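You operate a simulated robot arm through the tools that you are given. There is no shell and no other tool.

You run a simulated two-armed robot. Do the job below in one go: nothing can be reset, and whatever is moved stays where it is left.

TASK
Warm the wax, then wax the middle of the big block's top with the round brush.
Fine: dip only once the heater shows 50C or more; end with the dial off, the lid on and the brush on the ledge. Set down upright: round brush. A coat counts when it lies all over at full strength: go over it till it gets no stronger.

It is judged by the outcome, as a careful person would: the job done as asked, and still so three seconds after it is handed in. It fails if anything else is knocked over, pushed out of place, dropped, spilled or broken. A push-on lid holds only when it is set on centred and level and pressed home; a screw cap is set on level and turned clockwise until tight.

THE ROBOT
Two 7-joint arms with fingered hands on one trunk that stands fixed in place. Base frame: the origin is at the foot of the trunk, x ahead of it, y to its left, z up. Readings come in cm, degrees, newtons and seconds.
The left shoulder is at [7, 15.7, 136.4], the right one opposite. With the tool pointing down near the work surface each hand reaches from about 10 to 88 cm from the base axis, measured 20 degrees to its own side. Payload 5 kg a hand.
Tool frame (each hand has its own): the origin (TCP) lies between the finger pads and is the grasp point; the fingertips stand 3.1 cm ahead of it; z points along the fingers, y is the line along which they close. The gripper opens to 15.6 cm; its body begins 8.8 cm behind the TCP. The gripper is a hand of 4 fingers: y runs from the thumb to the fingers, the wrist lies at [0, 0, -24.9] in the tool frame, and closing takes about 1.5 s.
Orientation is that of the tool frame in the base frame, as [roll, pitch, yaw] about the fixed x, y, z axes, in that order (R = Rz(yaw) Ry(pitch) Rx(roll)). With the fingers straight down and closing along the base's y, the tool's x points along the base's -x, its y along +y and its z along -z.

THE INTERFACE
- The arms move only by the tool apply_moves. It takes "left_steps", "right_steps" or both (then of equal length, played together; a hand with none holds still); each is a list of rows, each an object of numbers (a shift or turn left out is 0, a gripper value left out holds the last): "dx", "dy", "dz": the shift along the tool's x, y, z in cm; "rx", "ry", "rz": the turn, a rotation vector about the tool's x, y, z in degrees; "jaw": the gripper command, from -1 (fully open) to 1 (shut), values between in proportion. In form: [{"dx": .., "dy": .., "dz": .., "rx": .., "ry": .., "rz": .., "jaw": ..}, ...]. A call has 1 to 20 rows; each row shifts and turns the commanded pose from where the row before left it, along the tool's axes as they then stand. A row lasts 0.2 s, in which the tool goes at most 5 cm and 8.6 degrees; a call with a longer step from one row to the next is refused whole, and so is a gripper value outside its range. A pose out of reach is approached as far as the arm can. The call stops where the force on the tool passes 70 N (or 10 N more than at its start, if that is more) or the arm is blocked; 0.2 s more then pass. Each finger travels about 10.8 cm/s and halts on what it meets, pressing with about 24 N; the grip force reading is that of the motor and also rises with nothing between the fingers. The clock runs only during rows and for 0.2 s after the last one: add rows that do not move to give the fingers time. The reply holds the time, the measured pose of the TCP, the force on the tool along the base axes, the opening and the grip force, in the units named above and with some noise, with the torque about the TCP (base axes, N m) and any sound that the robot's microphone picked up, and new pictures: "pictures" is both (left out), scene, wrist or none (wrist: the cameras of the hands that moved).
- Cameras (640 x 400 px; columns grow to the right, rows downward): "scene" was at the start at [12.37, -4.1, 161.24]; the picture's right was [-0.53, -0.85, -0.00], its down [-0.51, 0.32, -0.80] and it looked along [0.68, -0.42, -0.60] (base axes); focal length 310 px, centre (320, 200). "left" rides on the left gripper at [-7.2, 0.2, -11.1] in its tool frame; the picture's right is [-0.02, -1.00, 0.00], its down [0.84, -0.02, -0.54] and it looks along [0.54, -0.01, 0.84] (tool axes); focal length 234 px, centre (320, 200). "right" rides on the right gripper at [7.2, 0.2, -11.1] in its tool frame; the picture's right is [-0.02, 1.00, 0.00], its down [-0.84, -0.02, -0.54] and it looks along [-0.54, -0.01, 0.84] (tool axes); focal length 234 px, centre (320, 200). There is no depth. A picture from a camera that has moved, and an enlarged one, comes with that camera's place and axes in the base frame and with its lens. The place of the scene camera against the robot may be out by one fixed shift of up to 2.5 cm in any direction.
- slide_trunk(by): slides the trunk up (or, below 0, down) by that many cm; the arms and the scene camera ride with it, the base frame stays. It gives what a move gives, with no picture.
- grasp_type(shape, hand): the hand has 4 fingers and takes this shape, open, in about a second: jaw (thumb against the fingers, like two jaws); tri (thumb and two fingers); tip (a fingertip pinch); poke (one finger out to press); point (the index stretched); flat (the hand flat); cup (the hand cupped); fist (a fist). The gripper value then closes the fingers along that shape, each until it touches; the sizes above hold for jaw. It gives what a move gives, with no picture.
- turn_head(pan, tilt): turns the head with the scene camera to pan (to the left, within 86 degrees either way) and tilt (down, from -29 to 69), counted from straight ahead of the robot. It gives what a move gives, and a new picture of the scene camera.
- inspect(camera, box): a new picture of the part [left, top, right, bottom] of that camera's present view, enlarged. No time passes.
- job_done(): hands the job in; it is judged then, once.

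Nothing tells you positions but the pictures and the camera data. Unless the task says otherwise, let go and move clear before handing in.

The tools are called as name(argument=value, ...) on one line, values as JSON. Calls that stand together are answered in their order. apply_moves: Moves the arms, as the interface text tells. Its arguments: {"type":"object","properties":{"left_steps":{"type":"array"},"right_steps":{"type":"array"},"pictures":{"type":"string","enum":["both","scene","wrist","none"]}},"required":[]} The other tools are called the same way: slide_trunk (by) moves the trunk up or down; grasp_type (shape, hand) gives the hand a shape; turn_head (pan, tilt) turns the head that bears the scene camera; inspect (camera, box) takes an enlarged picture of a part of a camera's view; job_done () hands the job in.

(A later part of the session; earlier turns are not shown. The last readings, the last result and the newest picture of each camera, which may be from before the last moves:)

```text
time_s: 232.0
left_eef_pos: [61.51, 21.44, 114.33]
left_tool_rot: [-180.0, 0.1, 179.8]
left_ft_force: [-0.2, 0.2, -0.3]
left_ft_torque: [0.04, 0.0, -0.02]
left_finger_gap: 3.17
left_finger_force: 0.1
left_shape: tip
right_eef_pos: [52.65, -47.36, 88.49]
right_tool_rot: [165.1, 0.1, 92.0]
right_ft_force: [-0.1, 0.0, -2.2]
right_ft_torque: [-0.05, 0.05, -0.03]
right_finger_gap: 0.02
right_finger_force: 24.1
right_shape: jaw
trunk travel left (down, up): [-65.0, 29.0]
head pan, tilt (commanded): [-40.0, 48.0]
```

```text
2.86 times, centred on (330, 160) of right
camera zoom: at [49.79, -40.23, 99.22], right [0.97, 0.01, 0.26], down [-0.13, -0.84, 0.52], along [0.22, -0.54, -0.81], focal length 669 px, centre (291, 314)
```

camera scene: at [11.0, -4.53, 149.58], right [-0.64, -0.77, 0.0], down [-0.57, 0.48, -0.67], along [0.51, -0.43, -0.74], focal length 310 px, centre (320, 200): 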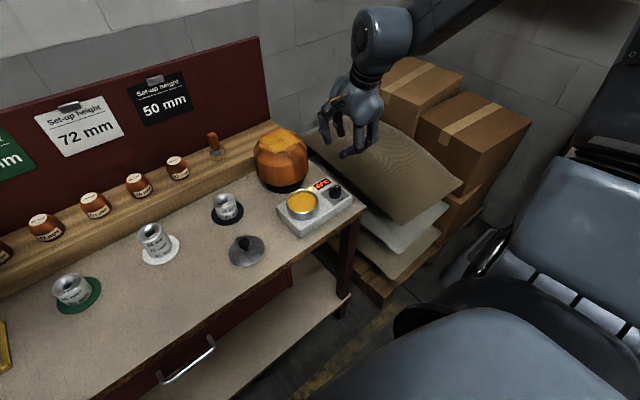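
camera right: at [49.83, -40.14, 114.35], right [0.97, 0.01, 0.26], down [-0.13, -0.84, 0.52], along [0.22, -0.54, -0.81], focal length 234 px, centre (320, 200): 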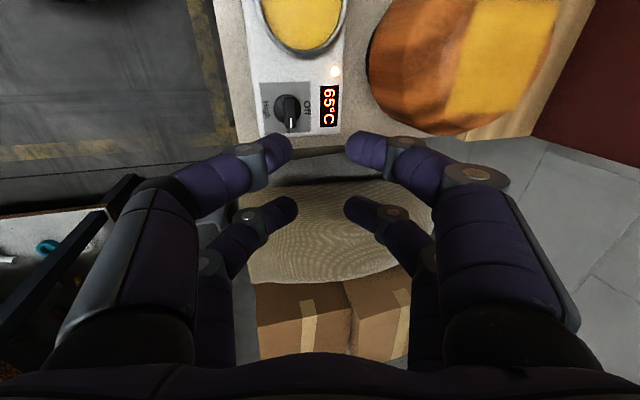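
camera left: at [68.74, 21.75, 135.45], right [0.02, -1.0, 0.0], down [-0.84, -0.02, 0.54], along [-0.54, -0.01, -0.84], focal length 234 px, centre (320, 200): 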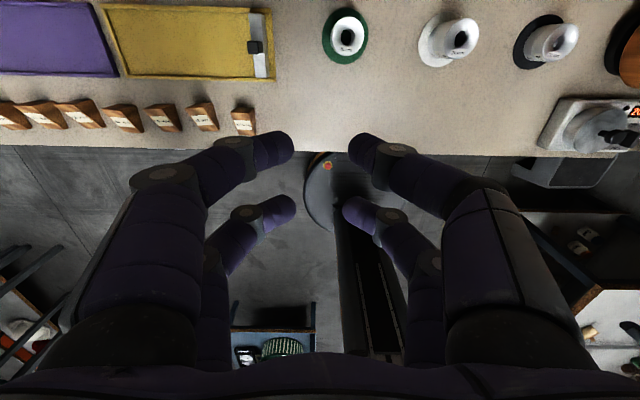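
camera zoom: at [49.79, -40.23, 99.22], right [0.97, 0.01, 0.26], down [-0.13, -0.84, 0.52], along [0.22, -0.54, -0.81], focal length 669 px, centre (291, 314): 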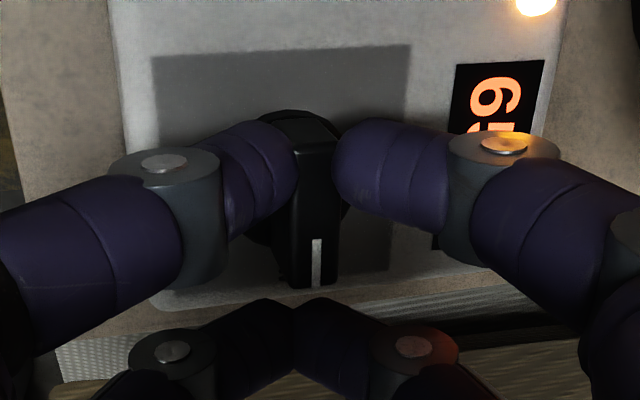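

Gripped. Turning counter-clockwise back to Off.

apply_moves(right_steps=[{"dx": -0.1, "dy": 0.122, "dz": 0.033, "ry": 2.07, "rz": -7.73}, {"dx": -0.1, "dy": 0.122, "dz": 0.033, "ry": 2.07, "rz": -7.73}, {"dx": -0.1, "dy": 0.122, "dz": 0.033, "ry": 2.07, "rz": -7.73}, {"dx": -0.1, "dy": 0.122, "dz": 0.033, "ry": 2.07, "rz": -7.73}, {"dx": -0.1, "dy": 0.122, "dz": 0.033, "ry": 2.07, "rz": -7.73}, {"dx": -0.1, "dy": 0.122, "dz": 0.033, "ry": 2.07, "rz": -7.73}, {"dx": -0.1, "dy": 0.122, "dz": 0.033, "ry": 2.07, "rz": -7.73}, {"dx": -0.1, "dy": 0.122, "dz": 0.033, "ry": 2.07, "rz": -7.73}, {"dx": -0.1, "dy": 0.122, "dz": 0.033, "ry": 2.07, "rz": -7.73}, {"dx": -0.1, "dy": 0.122, "dz": 0.033, "ry": 2.07, "rz": -7.73}, {"dx": -0.1, "dy": 0.122, "dz": 0.033, "ry": 2.07, "rz": -7.73}], pictures="both")

inspect(camera="right", box=[240, 90, 420, 230])

inspect(camera="scene", box=[280, 150, 370, 230])

```text
time_s: 234.4
left_eef_pos: [61.77, 21.51, 114.38]
left_tool_rot: [180.0, -0.1, 179.9]
left_ft_force: [0.5, 0.5, -0.4]
left_ft_torque: [0.01, 0.02, -0.02]
left_finger_gap: 3.19
left_finger_force: 0.0
left_shape: tip
right_eef_pos: [54.52, -47.23, 88.47]
right_tool_rot: [165.1, -0.1, -180.0]
right_ft_force: [19.1, -7.1, 2.4]
right_ft_torque: [-0.19, -0.32, -0.09]
right_finger_gap: 0.0
right_finger_force: 24.3
right_shape: jaw
trunk travel left (down, up): [-65.0, 29.0]
head pan, tilt (commanded): [-40.0, 48.0]
camera scene: at [11.3, -4.62, 149.56], right [-0.64, -0.77, 0.0], down [-0.57, 0.48, -0.67], along [0.51, -0.43, -0.74], focal length 310 px, centre (320, 200)
camera right: at [47.42, -49.97, 99.25], right [0.02, 0.97, 0.26], down [0.84, -0.16, 0.52], along [0.54, 0.2, -0.81], focal length 234 px, centre (320, 200)
```

scene: 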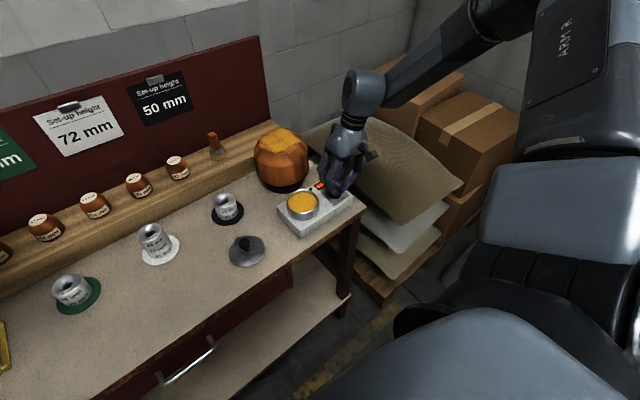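
right: 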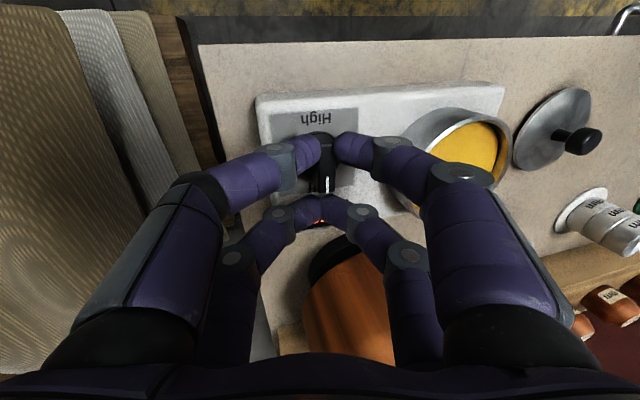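

```text
2.86 times, centred on (330, 160) of right
camera zoom: at [47.42, -49.97, 99.25], right [0.02, 0.97, 0.26], down [0.84, -0.16, 0.52], along [0.54, 0.2, -0.81], focal length 669 px, centre (291, 314)
```

zoom: 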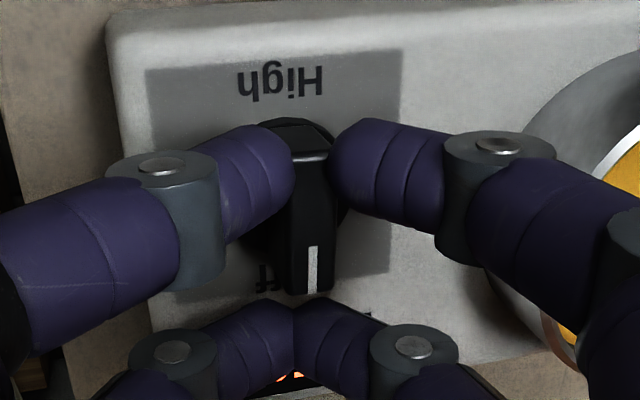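

```text
5.00 times, centred on (325, 190) of scene
camera zoom: at [11.3, -4.62, 149.56], right [-0.64, -0.77, 0.0], down [-0.57, 0.48, -0.67], along [0.51, -0.43, -0.74], focal length 1549 px, centre (295, 250)
```

zoom: 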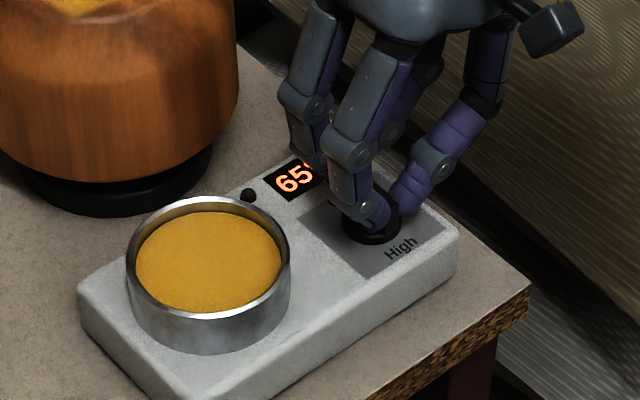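

The lamp is off and the pointer is back at Off. A slight extra nudge against the stop, then release and rise.

apply_moves(right_steps=[{"dx": 0.15, "dy": 0.046, "dz": 0.012, "ry": 0.78, "rz": -2.9}, {}, {"jaw": 0.64}, {}, {}, {"dy": 0.26, "dz": -0.97}, {"dy": 0.52, "dz": -1.93}, {"dy": 0.9, "dz": -3.4}, {"dy": 0.9, "dz": -3.4}, {"dy": 0.9, "dz": -3.4}, {}], pictures="both")

inspect(camera="right", box=[220, 20, 460, 220])

inspect(camera="scene", box=[280, 150, 370, 230])

```text
time_s: 236.8
left_eef_pos: [61.64, 21.42, 114.39]
left_tool_rot: [180.0, -0.1, 179.8]
left_ft_force: [0.1, 0.0, 0.4]
left_ft_torque: [0.01, -0.01, 0.0]
left_finger_gap: 3.12
left_finger_force: 0.0
left_shape: tip
right_eef_pos: [54.16, -47.17, 102.14]
right_tool_rot: [165.1, -0.2, -177.0]
right_ft_force: [-0.1, 0.1, -0.3]
right_ft_torque: [-0.03, 0.02, -0.02]
right_finger_gap: 2.77
right_finger_force: 0.0
right_shape: jaw
trunk travel left (down, up): [-65.0, 29.0]
head pan, tilt (commanded): [-40.0, 48.0]
camera scene: at [11.07, -4.56, 149.57], right [-0.64, -0.77, 0.0], down [-0.57, 0.48, -0.67], along [0.51, -0.43, -0.74], focal length 310 px, centre (320, 200)
camera right: at [47.14, -50.2, 112.88], right [-0.03, 0.97, 0.26], down [0.85, -0.12, 0.52], along [0.53, 0.23, -0.82], focal length 234 px, centre (320, 200)
```

scene: 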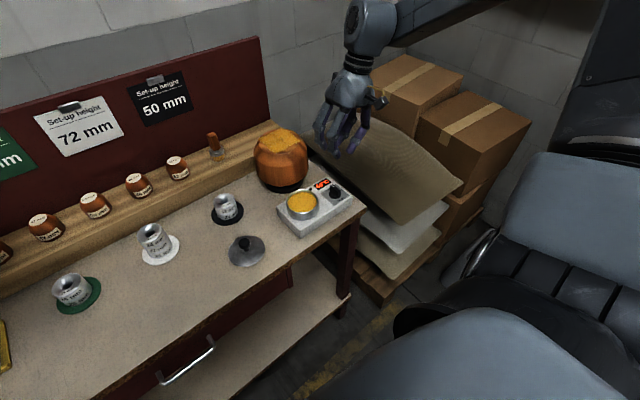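
right: 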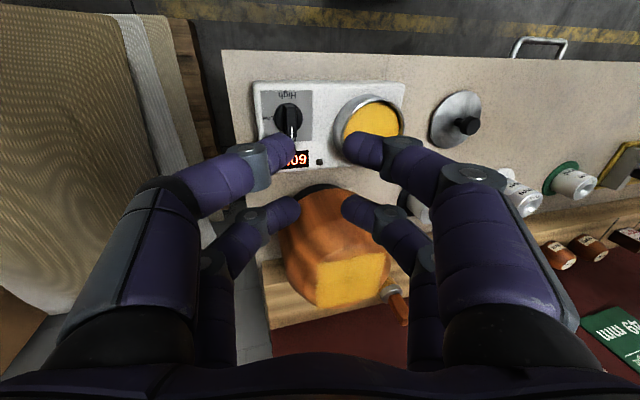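

```text
2.00 times, centred on (340, 120) of right
camera zoom: at [47.14, -50.2, 112.88], right [-0.03, 0.97, 0.26], down [0.85, -0.12, 0.52], along [0.53, 0.23, -0.82], focal length 468 px, centre (280, 360)
```

zoom: 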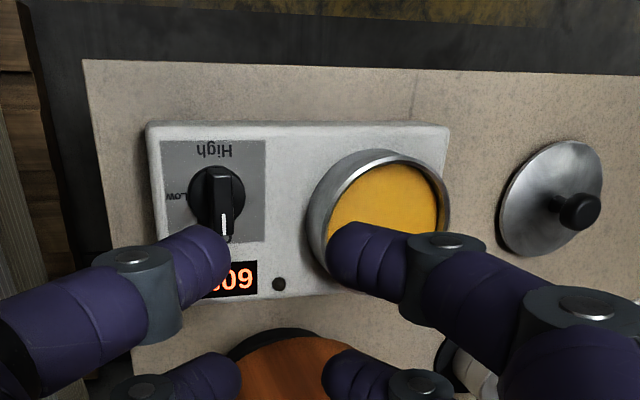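

```text
5.00 times, centred on (325, 190) of scene
camera zoom: at [11.07, -4.56, 149.57], right [-0.64, -0.77, 0.0], down [-0.57, 0.48, -0.67], along [0.51, -0.43, -0.74], focal length 1549 px, centre (295, 250)
```

zoom: 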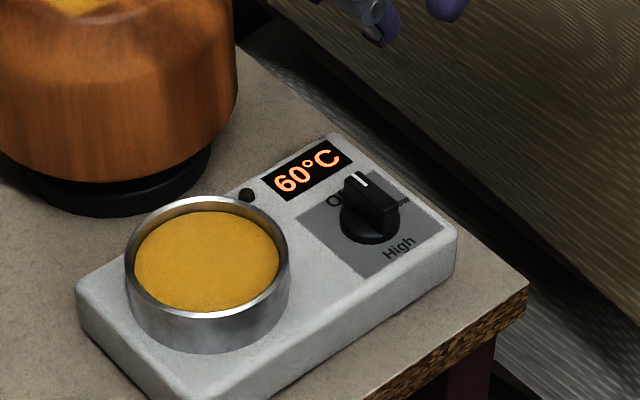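

Dial off, lamp off, cooling at 60°C. Now for the lid: straightening the hand and moving above it.

apply_moves(right_steps=[{"rx": 7.5}, {"rx": 7.5, "rz": 3.0}, {"dx": -0.4, "dy": 3.6, "dz": 0.4, "jaw": 0.36}, {"dx": -0.4, "dy": 3.6, "dz": 0.6}, {"dx": -0.5, "dy": 3.6, "dz": 0.6}, {"dx": -0.5, "dy": 3.6, "dz": 0.6}, {"dx": -0.5, "dy": 3.6, "dz": 0.6}, {"dx": -0.5, "dy": 3.6, "dz": 0.6}, {"dx": -0.5, "dy": 3.6, "dz": 0.6}, {"dx": -0.5, "dy": 3.5, "dz": 0.6}, {}], pictures="both")

inspect(camera="right", box=[160, 20, 480, 240])

inspect(camera="scene", box=[200, 170, 300, 280])

```text
time_s: 239.2
left_eef_pos: [61.56, 21.53, 114.28]
left_tool_rot: [180.0, 0.0, 180.0]
left_ft_force: [0.7, -0.4, 0.8]
left_ft_torque: [0.04, 0.01, -0.01]
left_finger_gap: 3.16
left_finger_force: 0.1
left_shape: tip
right_eef_pos: [58.0, -18.45, 97.39]
right_tool_rot: [-179.9, -0.3, 179.9]
right_ft_force: [-0.1, -0.7, 0.2]
right_ft_torque: [0.04, -0.02, -0.01]
right_finger_gap: 4.96
right_finger_force: 0.1
right_shape: jaw
trunk travel left (down, up): [-65.0, 29.0]
head pan, tilt (commanded): [-40.0, 48.0]
camera scene: at [10.94, -4.59, 149.58], right [-0.64, -0.77, 0.0], down [-0.57, 0.48, -0.67], along [0.51, -0.43, -0.74], focal length 310 px, centre (320, 200)
camera right: at [50.88, -18.33, 108.52], right [0.02, 1.0, 0.0], down [0.84, -0.02, 0.54], along [0.54, -0.02, -0.84], focal length 234 px, centre (320, 200)
```

scene: 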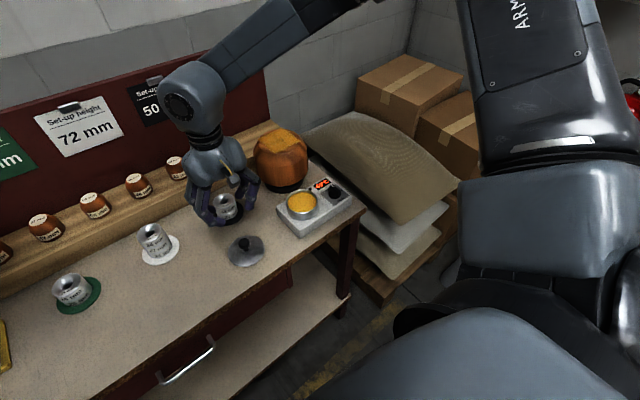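
right: 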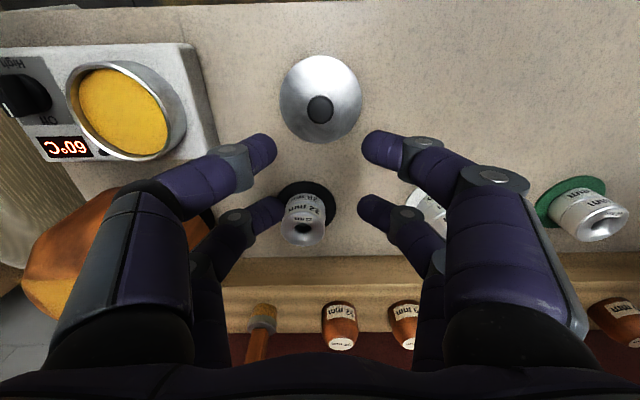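

```text
1.82 times, centred on (320, 130) of right
camera zoom: at [50.88, -18.33, 108.52], right [0.02, 1.0, 0.0], down [0.84, -0.02, 0.54], along [0.54, -0.02, -0.84], focal length 426 px, centre (320, 327)
```

zoom: 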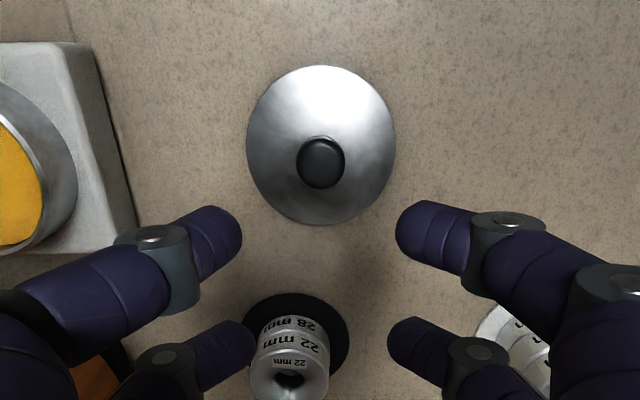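

```text
3.64 times, centred on (250, 225) of scene
camera zoom: at [10.94, -4.59, 149.58], right [-0.64, -0.77, 0.0], down [-0.57, 0.48, -0.67], along [0.51, -0.43, -0.74], focal length 1127 px, centre (574, 109)
```

zoom: 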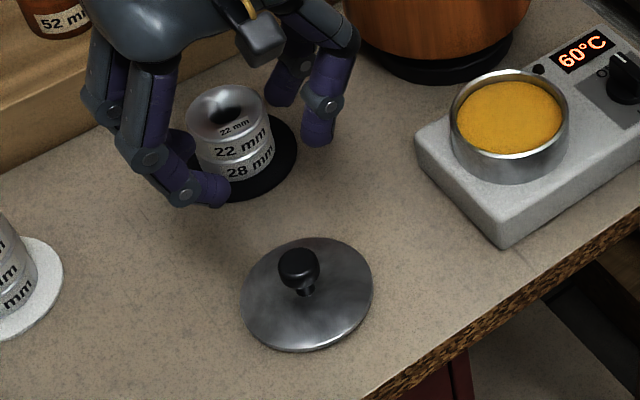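

The lid's knob is at about (55.85, -18.55). Lowering around it, this time centring the near pair better on the knob.

apply_moves(right_steps=[{"dx": -0.2, "dy": -0.1, "dz": 4.0}, {"dz": 3.5}, {"dz": 2.5}, {}], pictures="none")

inspect(camera="right", box=[180, 40, 460, 240])

```text
time_s: 240.2
left_eef_pos: [61.54, 21.4, 114.38]
left_tool_rot: [-180.0, 0.0, 179.8]
left_ft_force: [-0.3, -0.8, -0.3]
left_ft_torque: [0.02, -0.03, 0.01]
left_finger_gap: 3.12
left_finger_force: 0.1
left_shape: tip
right_eef_pos: [58.18, -18.5, 87.44]
right_tool_rot: [-179.9, -0.4, -179.9]
right_ft_force: [0.6, 0.6, -0.3]
right_ft_torque: [-0.02, -0.03, -0.02]
right_finger_gap: 4.94
right_finger_force: 0.1
right_shape: jaw
trunk travel left (down, up): [-65.0, 29.0]
head pan, tilt (commanded): [-40.0, 48.0]
```

```text
2.00 times, centred on (320, 140) of right
camera zoom: at [51.11, -18.37, 98.44], right [0.02, 1.0, 0.0], down [0.84, -0.02, 0.54], along [0.54, -0.02, -0.84], focal length 468 px, centre (320, 320)
```

zoom: 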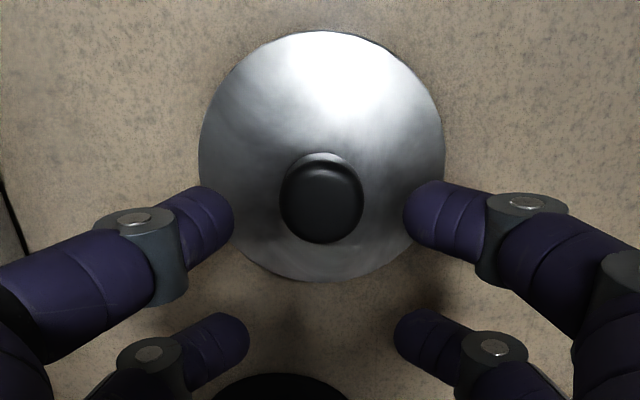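

Centred on the knob. Lowering and closing.

apply_moves(right_steps=[{"dx": 0.1, "dz": 1.2}, {"dz": 0.8}, {"dz": 0.3}, {}, {"jaw": 1.0}, {}, {}, {}, {}, {}], pictures="none")

inspect(camera="right", box=[180, 40, 460, 240])

inspect(camera="scene", box=[210, 190, 290, 270])

```text
time_s: 242.4
left_eef_pos: [61.53, 21.39, 114.36]
left_tool_rot: [-180.0, 0.0, 179.9]
left_ft_force: [1.1, 0.1, 0.1]
left_ft_torque: [-0.01, 0.02, -0.01]
left_finger_gap: 3.15
left_finger_force: 0.1
left_shape: tip
right_eef_pos: [58.01, -18.64, 85.1]
right_tool_rot: [-179.8, -0.3, -180.0]
right_ft_force: [1.0, -0.7, -1.1]
right_ft_torque: [0.01, -0.04, -0.02]
right_finger_gap: 0.58
right_finger_force: 23.9
right_shape: jaw
trunk travel left (down, up): [-65.0, 29.0]
head pan, tilt (commanded): [-40.0, 48.0]
```

```text
2.00 times, centred on (320, 140) of right
camera zoom: at [50.9, -18.41, 96.17], right [0.02, 1.0, 0.0], down [0.84, -0.02, 0.54], along [0.54, -0.02, -0.84], focal length 468 px, centre (320, 320)
```

zoom: 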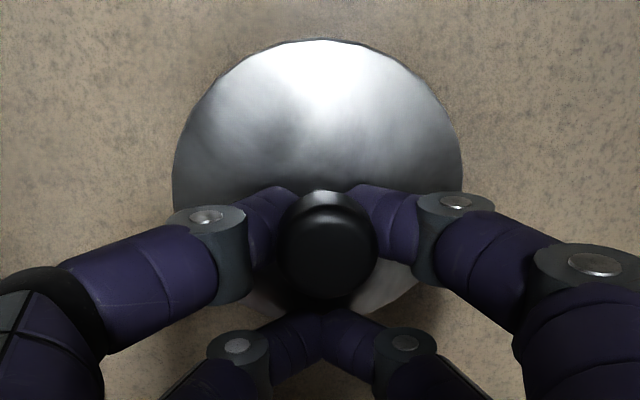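

```text
5.00 times, centred on (250, 230) of scene
camera zoom: at [11.01, -4.52, 149.58], right [-0.64, -0.77, 0.0], down [-0.57, 0.48, -0.67], along [0.51, -0.43, -0.74], focal length 1549 px, centre (670, 50)
```

zoom: 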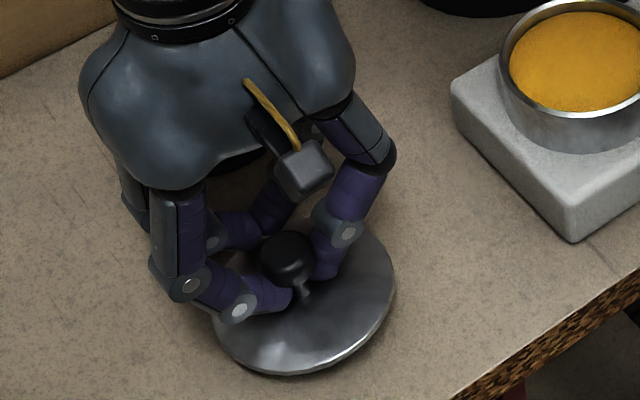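

The grip has closed under the knob's head. I'll lift a little and check how level the lid hangs.

apply_moves(right_steps=[{"dz": -0.5}, {"dz": -1.0}, {"dz": -2.0}, {"dz": -3.0}, {"dz": -3.0}, {}], pictures="none")

inspect(camera="right", box=[180, 40, 460, 240])

inspect(camera="scene", box=[200, 160, 300, 270])

```text
time_s: 243.8
left_eef_pos: [61.66, 21.42, 114.33]
left_tool_rot: [-179.9, -0.1, 179.9]
left_ft_force: [0.7, 0.2, -0.4]
left_ft_torque: [-0.01, 0.0, -0.04]
left_finger_gap: 3.12
left_finger_force: 0.1
left_shape: tip
right_eef_pos: [58.01, -18.63, 94.71]
right_tool_rot: [-179.8, -0.3, 180.0]
right_ft_force: [-0.5, -0.5, -0.7]
right_ft_torque: [0.01, -0.02, -0.01]
right_finger_gap: 0.6
right_finger_force: 24.0
right_shape: jaw
trunk travel left (down, up): [-65.0, 29.0]
head pan, tilt (commanded): [-40.0, 48.0]
```

```text
2.00 times, centred on (320, 140) of right
camera zoom: at [50.94, -18.41, 105.72], right [0.02, 1.0, 0.0], down [0.84, -0.02, 0.54], along [0.54, -0.02, -0.84], focal length 468 px, centre (320, 320)
```

zoom: 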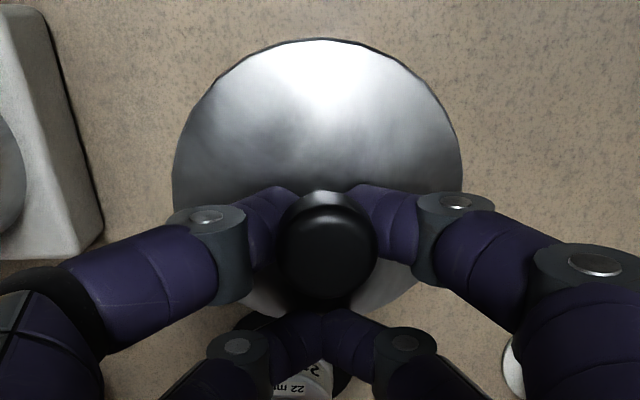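

```text
3.64 times, centred on (250, 215) of scene
camera zoom: at [11.08, -4.55, 149.57], right [-0.64, -0.77, 0.0], down [-0.57, 0.48, -0.67], along [0.51, -0.43, -0.74], focal length 1127 px, centre (574, 146)
```

zoom: 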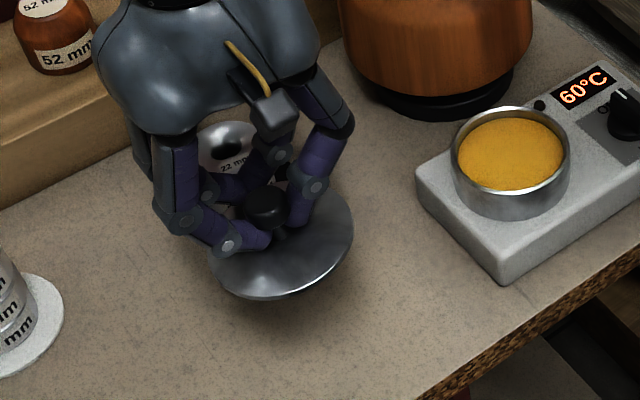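

The lid hangs slightly tilted but firmly by its neck, with the fingertips against its top, so pressing it onto the rim will level it. Carrying it over the pot.

apply_moves(right_steps=[{"dz": -2.0}, {"dx": 0.1, "dy": -3.5}, {"dx": 0.15, "dy": -3.5}, {"dx": 0.15, "dy": -3.5}, {"dx": 0.15, "dy": -3.5}, {"dx": 0.15, "dy": -3.65}, {}, {"dz": 2.0}, {"dz": 1.0}, {}], pictures="both")

inspect(camera="right", box=[180, 20, 460, 220])

inspect(camera="scene", box=[260, 140, 360, 240])

```text
time_s: 246.0
left_eef_pos: [61.53, 21.46, 114.44]
left_tool_rot: [180.0, 0.1, 179.9]
left_ft_force: [-0.5, -1.3, -0.2]
left_ft_torque: [0.01, -0.01, 0.01]
left_finger_gap: 3.17
left_finger_force: 0.1
left_shape: tip
right_eef_pos: [57.28, -36.3, 93.62]
right_tool_rot: [-179.8, -0.4, -179.9]
right_ft_force: [-0.2, 0.4, -1.8]
right_ft_torque: [0.0, 0.01, 0.01]
right_finger_gap: 0.59
right_finger_force: 23.9
right_shape: jaw
trunk travel left (down, up): [-65.0, 29.0]
head pan, tilt (commanded): [-40.0, 48.0]
camera scene: at [10.99, -4.48, 149.58], right [-0.64, -0.77, 0.0], down [-0.57, 0.48, -0.67], along [0.51, -0.43, -0.74], focal length 310 px, centre (320, 200)
camera right: at [50.16, -36.02, 104.77], right [0.02, 1.0, 0.0], down [0.84, -0.02, 0.54], along [0.54, -0.02, -0.84], focal length 234 px, centre (320, 200)
```

scene: 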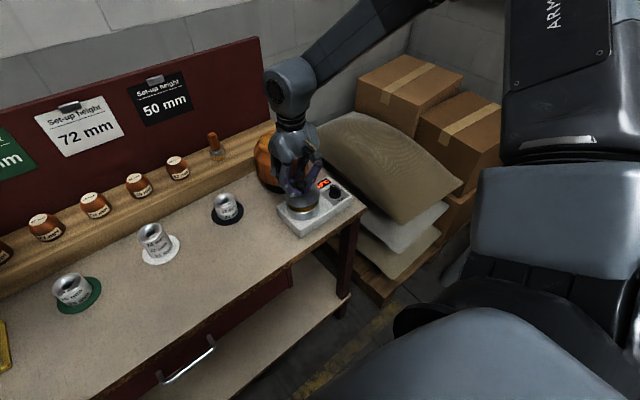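
right: 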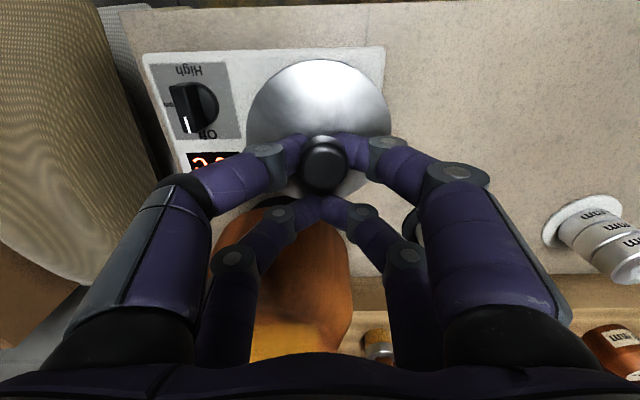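

```text
2.00 times, centred on (320, 120) of right
camera zoom: at [50.16, -36.02, 104.77], right [0.02, 1.0, 0.0], down [0.84, -0.02, 0.54], along [0.54, -0.02, -0.84], focal length 468 px, centre (320, 360)
```

zoom: 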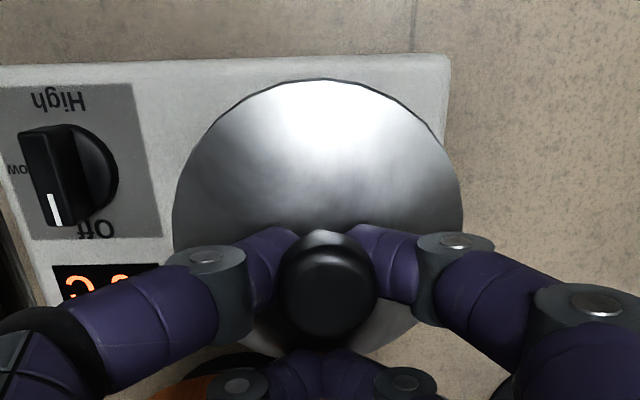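

```text
4.00 times, centred on (310, 190) of scene
camera zoom: at [10.99, -4.48, 149.58], right [-0.64, -0.77, 0.0], down [-0.57, 0.48, -0.67], along [0.51, -0.43, -0.74], focal length 1239 px, centre (360, 240)
```

zoom: 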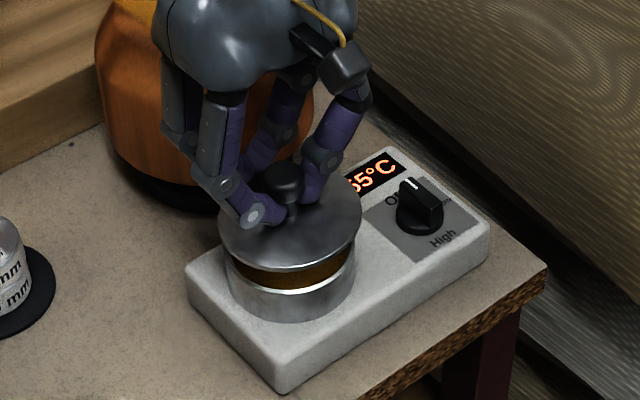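

The lid looks roughly level and centred over the pot. Lowering to just above the rim to compare edges.

apply_moves(right_steps=[{"dz": 0.8}, {"dz": 0.6}, {}], pictures="none")

inspect(camera="right", box=[220, 40, 420, 200])

inspect(camera="scene", box=[280, 170, 350, 230])

```text
time_s: 246.8
left_eef_pos: [61.58, 21.4, 114.29]
left_tool_rot: [-179.9, 0.1, 179.9]
left_ft_force: [-0.2, 0.8, 0.2]
left_ft_torque: [-0.01, 0.0, 0.0]
left_finger_gap: 3.16
left_finger_force: 0.2
left_shape: tip
right_eef_pos: [57.12, -36.3, 92.24]
right_tool_rot: [-179.9, -0.3, -180.0]
right_ft_force: [-0.1, 0.2, 0.8]
right_ft_torque: [-0.02, -0.02, 0.0]
right_finger_gap: 0.61
right_finger_force: 23.9
right_shape: jaw
trunk travel left (down, up): [-65.0, 29.0]
head pan, tilt (commanded): [-40.0, 48.0]
```

```text
2.50 times, centred on (320, 120) of right
camera zoom: at [50.15, -36.07, 103.36], right [0.02, 1.0, 0.0], down [0.84, -0.02, 0.54], along [0.54, -0.02, -0.84], focal length 585 px, centre (320, 400)
```

zoom: 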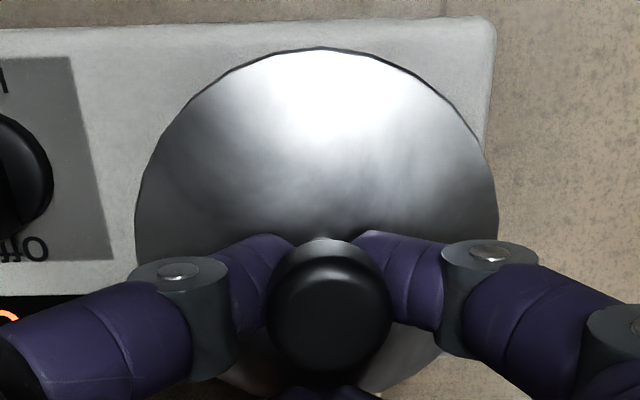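

```text
6.67 times, centred on (315, 200) of scene
camera zoom: at [11.0, -4.55, 149.58], right [-0.64, -0.77, 0.0], down [-0.57, 0.48, -0.67], along [0.51, -0.43, -0.74], focal length 2066 px, centre (353, 200)
```

zoom: 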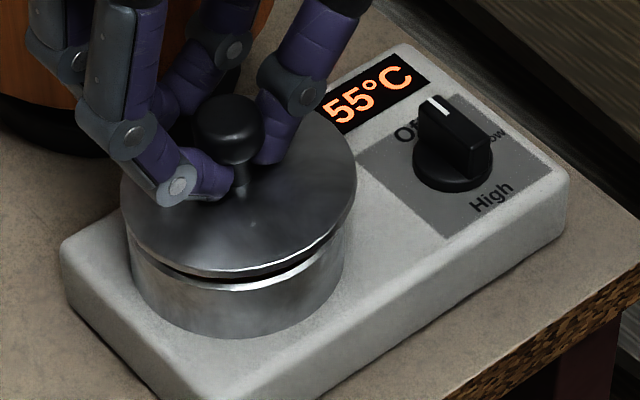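

The lid is centred over the pot in both views. Lowering onto the rim in small steps.

apply_moves(right_steps=[{"dx": -0.1, "dz": 0.3}, {"dz": 0.2}, {}], pictures="none")

inspect(camera="scene", box=[280, 170, 350, 230])

```text
time_s: 247.6
left_eef_pos: [61.55, 21.38, 114.33]
left_tool_rot: [179.9, -0.1, 179.9]
left_ft_force: [-0.2, 0.1, -0.7]
left_ft_torque: [0.0, 0.0, -0.02]
left_finger_gap: 3.14
left_finger_force: 0.0
left_shape: tip
right_eef_pos: [57.28, -36.2, 91.74]
right_tool_rot: [-179.7, -0.3, 179.9]
right_ft_force: [0.7, -0.2, 0.0]
right_ft_torque: [-0.07, 0.01, 0.01]
right_finger_gap: 0.57
right_finger_force: 23.2
right_shape: jaw
trunk travel left (down, up): [-65.0, 29.0]
head pan, tilt (commanded): [-40.0, 48.0]
```

```text
6.67 times, centred on (315, 200) of scene
camera zoom: at [11.01, -4.53, 149.58], right [-0.64, -0.77, 0.0], down [-0.57, 0.48, -0.67], along [0.51, -0.43, -0.74], focal length 2066 px, centre (353, 200)
```

zoom: 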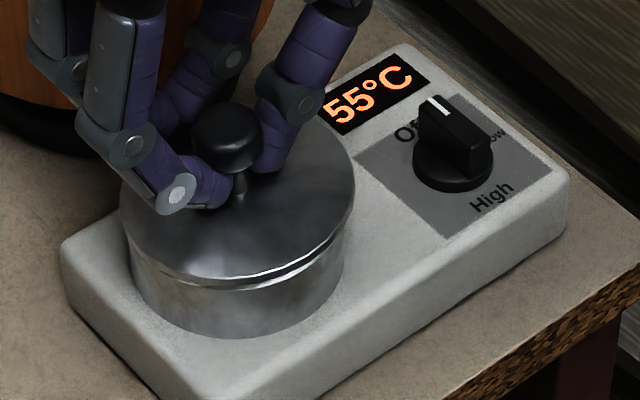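

apply_moves(right_steps=[{"dz": 0.15}, {"dz": 0.15}, {}], pictures="none")

apply_moves(right_steps=[{"dz": 0.15}, {"dz": 0.1}, {}], pictures="none")

inspect(camera="scene", box=[280, 170, 350, 230])

inspect(camera="right", box=[220, 40, 420, 200])

```text
time_s: 248.4
left_eef_pos: [61.63, 21.41, 114.38]
left_tool_rot: [180.0, -0.1, 179.9]
left_ft_force: [0.2, -1.4, 0.2]
left_ft_torque: [0.01, 0.01, -0.01]
left_finger_gap: 3.15
left_finger_force: 0.1
left_shape: tip
right_eef_pos: [57.34, -36.25, 91.46]
right_tool_rot: [-179.8, -0.4, 179.9]
right_ft_force: [-0.6, -0.3, -0.8]
right_ft_torque: [0.02, -0.04, -0.02]
right_finger_gap: 0.6
right_finger_force: 23.9
right_shape: jaw
trunk travel left (down, up): [-65.0, 29.0]
head pan, tilt (commanded): [-40.0, 48.0]
```

```text
time_s: 249.2
left_eef_pos: [61.56, 21.52, 114.25]
left_tool_rot: [180.0, -0.1, 179.9]
left_ft_force: [0.5, 1.2, -0.4]
left_ft_torque: [0.02, 0.0, 0.0]
left_finger_gap: 3.18
left_finger_force: 0.1
left_shape: tip
right_eef_pos: [57.42, -36.23, 91.18]
right_tool_rot: [-179.8, -0.3, 180.0]
right_ft_force: [0.3, 0.2, -0.9]
right_ft_torque: [-0.01, -0.06, 0.0]
right_finger_gap: 0.58
right_finger_force: 24.0
right_shape: jaw
trunk travel left (down, up): [-65.0, 29.0]
head pan, tilt (commanded): [-40.0, 48.0]
```

```text
6.67 times, centred on (315, 200) of scene
camera zoom: at [11.01, -4.54, 149.58], right [-0.64, -0.77, 0.0], down [-0.57, 0.48, -0.67], along [0.51, -0.43, -0.74], focal length 2066 px, centre (353, 200)
```

zoom: 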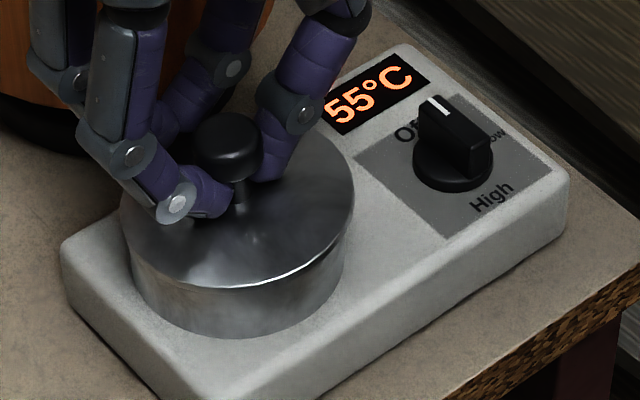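

```text
2.50 times, centred on (320, 120) of right
camera zoom: at [50.28, -36.06, 102.29], right [0.02, 1.0, 0.0], down [0.84, -0.02, 0.54], along [0.54, -0.02, -0.84], focal length 585 px, centre (320, 400)
```

zoom: 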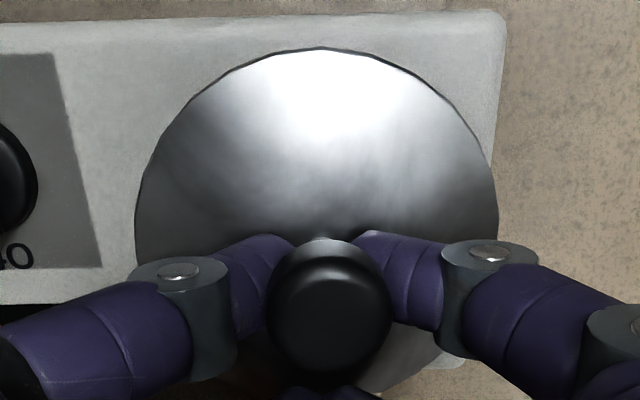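

apply_moves(right_steps=[{"dz": 0.15}, {"dz": 0.1}, {}], pictures="none")

apply_moves(right_steps=[{"dz": 0.1}, {"dz": 0.1}, {}], pictures="none")

inspect(camera="scene", box=[280, 170, 350, 230])

```text
time_s: 250.0
left_eef_pos: [61.5, 21.48, 114.38]
left_tool_rot: [-180.0, 0.1, 179.9]
left_ft_force: [1.2, -0.7, -0.4]
left_ft_torque: [0.01, 0.02, -0.04]
left_finger_gap: 3.14
left_finger_force: 0.1
left_shape: tip
right_eef_pos: [57.41, -36.26, 91.05]
right_tool_rot: [-179.8, -0.2, 180.0]
right_ft_force: [0.0, -2.2, 4.6]
right_ft_torque: [0.08, -0.08, 0.01]
right_finger_gap: 0.58
right_finger_force: 24.3
right_shape: jaw
trunk travel left (down, up): [-65.0, 29.0]
head pan, tilt (commanded): [-40.0, 48.0]
```

```text
time_s: 250.8
left_eef_pos: [61.51, 21.6, 114.33]
left_tool_rot: [180.0, 0.0, 179.9]
left_ft_force: [0.4, 0.4, -0.2]
left_ft_torque: [0.0, -0.02, 0.01]
left_finger_gap: 3.15
left_finger_force: 0.0
left_shape: tip
right_eef_pos: [57.35, -36.12, 90.99]
right_tool_rot: [-179.9, -0.1, 179.9]
right_ft_force: [0.2, -2.7, 16.1]
right_ft_torque: [0.23, -0.31, -0.04]
right_finger_gap: 0.59
right_finger_force: 24.2
right_shape: jaw
trunk travel left (down, up): [-65.0, 29.0]
head pan, tilt (commanded): [-40.0, 48.0]
```

```text
6.67 times, centred on (315, 200) of scene
camera zoom: at [10.83, -4.47, 149.61], right [-0.64, -0.77, 0.0], down [-0.57, 0.48, -0.67], along [0.51, -0.43, -0.74], focal length 2066 px, centre (353, 200)
```

zoom: 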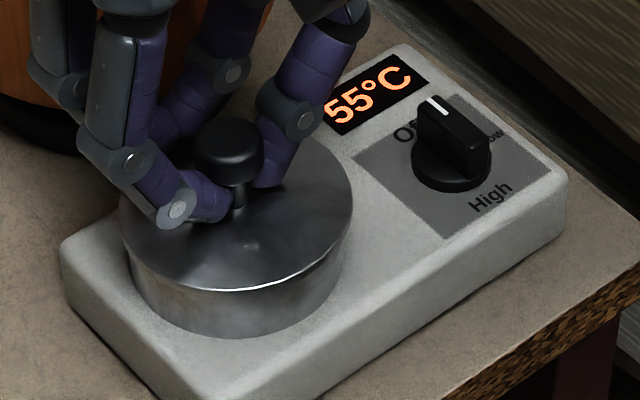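

The lid touches the far-left part of the rim first (slightly tilted). I'll ease the pressure and release it gently so it settles flat, then press it home from above.

apply_moves(right_steps=[{"dz": -0.12}, {}], pictures="none")

apply_moves(right_steps=[{"jaw": 0.85}, {}, {"jaw": 0.75}, {}, {"jaw": 0.6}, {}, {"jaw": 0.4}, {}], pictures="none")

inspect(camera="scene", box=[280, 170, 350, 230])

inspect(camera="right", box=[220, 40, 420, 200])

```text
time_s: 251.4
left_eef_pos: [61.41, 21.4, 114.36]
left_tool_rot: [180.0, 0.0, 179.9]
left_ft_force: [-0.2, -0.7, 0.8]
left_ft_torque: [0.02, -0.02, -0.02]
left_finger_gap: 3.15
left_finger_force: 0.1
left_shape: tip
right_eef_pos: [57.34, -36.23, 90.88]
right_tool_rot: [-179.7, -0.2, 180.0]
right_ft_force: [1.7, -2.8, 12.8]
right_ft_torque: [0.16, -0.33, -0.05]
right_finger_gap: 0.59
right_finger_force: 23.8
right_shape: jaw
trunk travel left (down, up): [-65.0, 29.0]
head pan, tilt (commanded): [-40.0, 48.0]
```

```text
time_s: 253.2
left_eef_pos: [61.58, 21.42, 114.4]
left_tool_rot: [180.0, 0.0, 179.8]
left_ft_force: [-1.0, -0.1, 0.5]
left_ft_torque: [-0.02, 0.01, 0.03]
left_finger_gap: 3.14
left_finger_force: 0.0
left_shape: tip
right_eef_pos: [57.41, -36.11, 90.95]
right_tool_rot: [-179.9, -0.4, 180.0]
right_ft_force: [-0.2, 0.4, -0.1]
right_ft_torque: [0.0, 0.05, -0.02]
right_finger_gap: 4.63
right_finger_force: 0.1
right_shape: jaw
trunk travel left (down, up): [-65.0, 29.0]
head pan, tilt (commanded): [-40.0, 48.0]
```

```text
6.67 times, centred on (315, 200) of scene
camera zoom: at [11.0, -4.53, 149.58], right [-0.64, -0.77, 0.0], down [-0.57, 0.48, -0.67], along [0.51, -0.43, -0.74], focal length 2066 px, centre (353, 200)
```

zoom: 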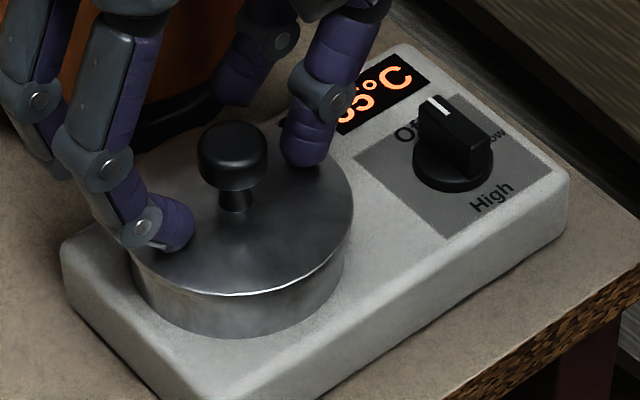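

```text
2.50 times, centred on (320, 120) of right
camera zoom: at [50.3, -36.04, 101.94], right [0.02, 1.0, 0.0], down [0.84, -0.02, 0.54], along [0.54, -0.02, -0.84], focal length 585 px, centre (320, 400)
```

zoom: 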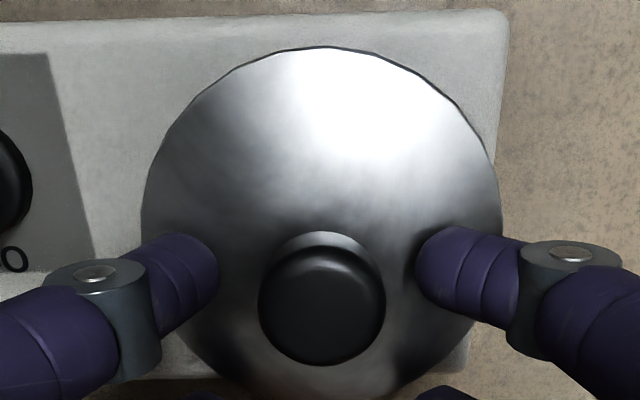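

The lid has settled on the pot. Rising clear to inspect its seating.

apply_moves(right_steps=[{"dz": -1.0}, {"dz": -2.0}, {"dz": -4.0}, {"dz": -4.0}, {}], pictures="both")

inspect(camera="scene", box=[280, 170, 350, 230])

inspect(camera="right", box=[220, 20, 420, 180])

```text
time_s: 254.4
left_eef_pos: [61.69, 21.43, 114.26]
left_tool_rot: [-180.0, -0.1, 180.0]
left_ft_force: [0.0, -0.7, -0.2]
left_ft_torque: [-0.03, 0.01, -0.02]
left_finger_gap: 3.14
left_finger_force: 0.0
left_shape: tip
right_eef_pos: [57.64, -36.26, 101.9]
right_tool_rot: [-179.9, -0.4, -179.9]
right_ft_force: [-0.2, -0.3, 0.0]
right_ft_torque: [0.05, 0.03, 0.03]
right_finger_gap: 4.64
right_finger_force: 0.1
right_shape: jaw
trunk travel left (down, up): [-65.0, 29.0]
head pan, tilt (commanded): [-40.0, 48.0]
camera scene: at [11.1, -4.58, 149.57], right [-0.64, -0.77, 0.0], down [-0.57, 0.48, -0.67], along [0.51, -0.43, -0.74], focal length 310 px, centre (320, 200)
camera right: at [50.41, -36.05, 112.95], right [0.02, 1.0, 0.0], down [0.84, -0.02, 0.54], along [0.54, -0.02, -0.84], focal length 234 px, centre (320, 200)
```

scene: 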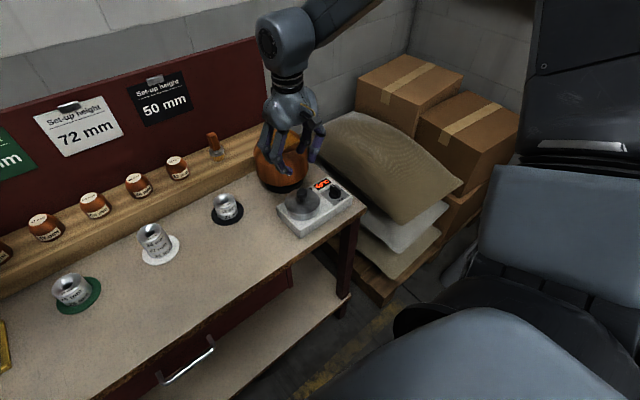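
right: 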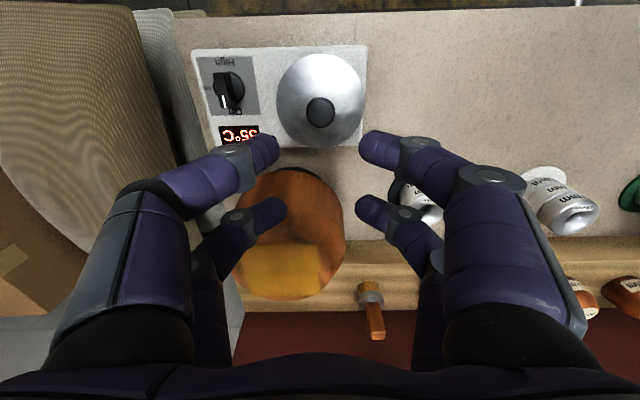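

```text
6.67 times, centred on (315, 200) of scene
camera zoom: at [11.1, -4.58, 149.57], right [-0.64, -0.77, 0.0], down [-0.57, 0.48, -0.67], along [0.51, -0.43, -0.74], focal length 2066 px, centre (353, 200)
```

zoom: 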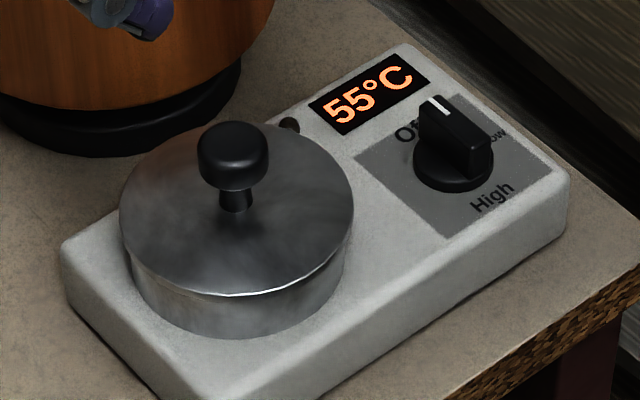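

```text
2.50 times, centred on (320, 100) of right
camera zoom: at [50.41, -36.05, 112.95], right [0.02, 1.0, 0.0], down [0.84, -0.02, 0.54], along [0.54, -0.02, -0.84], focal length 585 px, centre (320, 450)
```

zoom: 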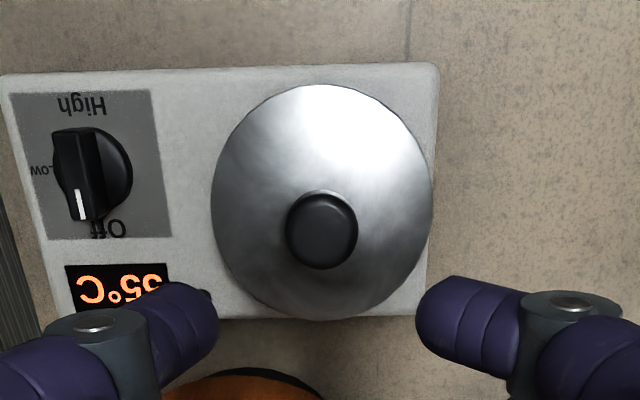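

The lid looks centred and level. Now I'll close the fingers and press gently straight down on the knob to seat it home.

apply_moves(right_steps=[{"dx": 0.4, "jaw": 1.0}, {}, {}, {}, {}, {"dz": 3.0}, {"dz": 3.0}, {}], pictures="none")

inspect(camera="right", box=[220, 40, 420, 200])

inspect(camera="scene", box=[280, 150, 360, 230])

```text
time_s: 256.2
left_eef_pos: [61.56, 21.43, 114.34]
left_tool_rot: [180.0, -0.1, 180.0]
left_ft_force: [-0.2, 0.4, 0.4]
left_ft_torque: [-0.03, -0.04, -0.01]
left_finger_gap: 3.14
left_finger_force: 0.0
left_shape: tip
right_eef_pos: [56.99, -36.21, 95.91]
right_tool_rot: [-179.8, -0.2, 180.0]
right_ft_force: [0.0, 0.3, -0.5]
right_ft_torque: [-0.01, -0.02, 0.0]
right_finger_gap: 0.03
right_finger_force: 23.7
right_shape: jaw
trunk travel left (down, up): [-65.0, 29.0]
head pan, tilt (commanded): [-40.0, 48.0]
```

```text
2.50 times, centred on (320, 120) of right
camera zoom: at [49.81, -36.0, 106.97], right [0.02, 1.0, 0.0], down [0.84, -0.02, 0.54], along [0.54, -0.02, -0.84], focal length 585 px, centre (320, 400)
```

zoom: 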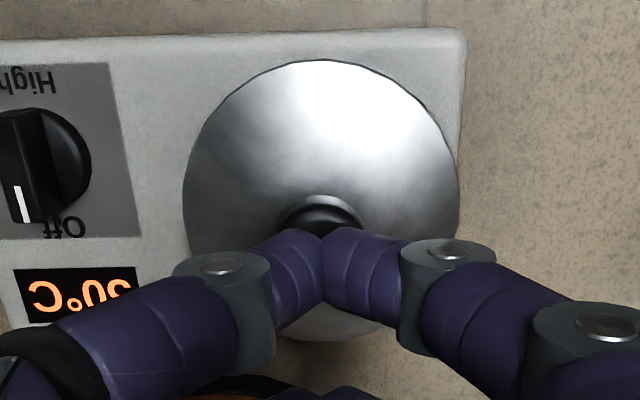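

```text
5.00 times, centred on (320, 190) of scene
camera zoom: at [10.91, -4.49, 149.59], right [-0.64, -0.77, 0.0], down [-0.57, 0.48, -0.67], along [0.51, -0.43, -0.74], focal length 1549 px, centre (320, 250)
```

zoom: 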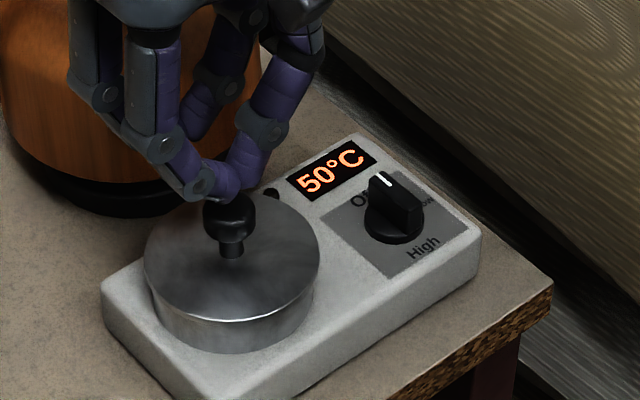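

apply_moves(right_steps=[{"dx": -0.25, "dz": 0.6}, {"dz": 0.4}, {}], pictures="none")

apply_moves(right_steps=[{"dz": 0.3}, {"dz": 0.2}, {}], pictures="none")

apply_moves(right_steps=[{"dz": 0.2}, {"dz": 0.1}, {}], pictures="none")

```text
time_s: 257.0
left_eef_pos: [61.57, 21.36, 114.32]
left_tool_rot: [-180.0, 0.1, 179.9]
left_ft_force: [-0.2, 0.4, -0.4]
left_ft_torque: [0.01, 0.03, 0.0]
left_finger_gap: 3.15
left_finger_force: 0.1
left_shape: tip
right_eef_pos: [57.29, -36.15, 94.95]
right_tool_rot: [-179.8, -0.4, 180.0]
right_ft_force: [0.9, -0.3, 0.4]
right_ft_torque: [-0.04, -0.01, -0.02]
right_finger_gap: 0.0
right_finger_force: 23.9
right_shape: jaw
trunk travel left (down, up): [-65.0, 29.0]
head pan, tilt (commanded): [-40.0, 48.0]
```

```text
time_s: 257.8
left_eef_pos: [61.56, 21.45, 114.35]
left_tool_rot: [-180.0, -0.1, 179.9]
left_ft_force: [0.5, 0.1, -0.3]
left_ft_torque: [-0.02, -0.01, 0.0]
left_finger_gap: 3.15
left_finger_force: 0.0
left_shape: tip
right_eef_pos: [57.16, -36.14, 94.41]
right_tool_rot: [-179.8, -0.2, 180.0]
right_ft_force: [-0.4, 0.4, 4.5]
right_ft_torque: [0.04, 0.06, 0.0]
right_finger_gap: 0.0
right_finger_force: 24.2
right_shape: jaw
trunk travel left (down, up): [-65.0, 29.0]
head pan, tilt (commanded): [-40.0, 48.0]
```

```text
time_s: 258.6
left_eef_pos: [61.49, 21.6, 114.48]
left_tool_rot: [-179.8, 0.1, 179.9]
left_ft_force: [0.6, -0.3, -0.1]
left_ft_torque: [0.01, 0.03, -0.03]
left_finger_gap: 3.15
left_finger_force: 0.1
left_shape: tip
right_eef_pos: [57.22, -36.17, 94.4]
right_tool_rot: [-179.8, 0.0, 180.0]
right_ft_force: [-0.4, -3.2, 26.2]
right_ft_torque: [-0.16, 0.63, 0.05]
right_finger_gap: 0.02
right_finger_force: 23.8
right_shape: jaw
trunk travel left (down, up): [-65.0, 29.0]
head pan, tilt (commanded): [-40.0, 48.0]
```

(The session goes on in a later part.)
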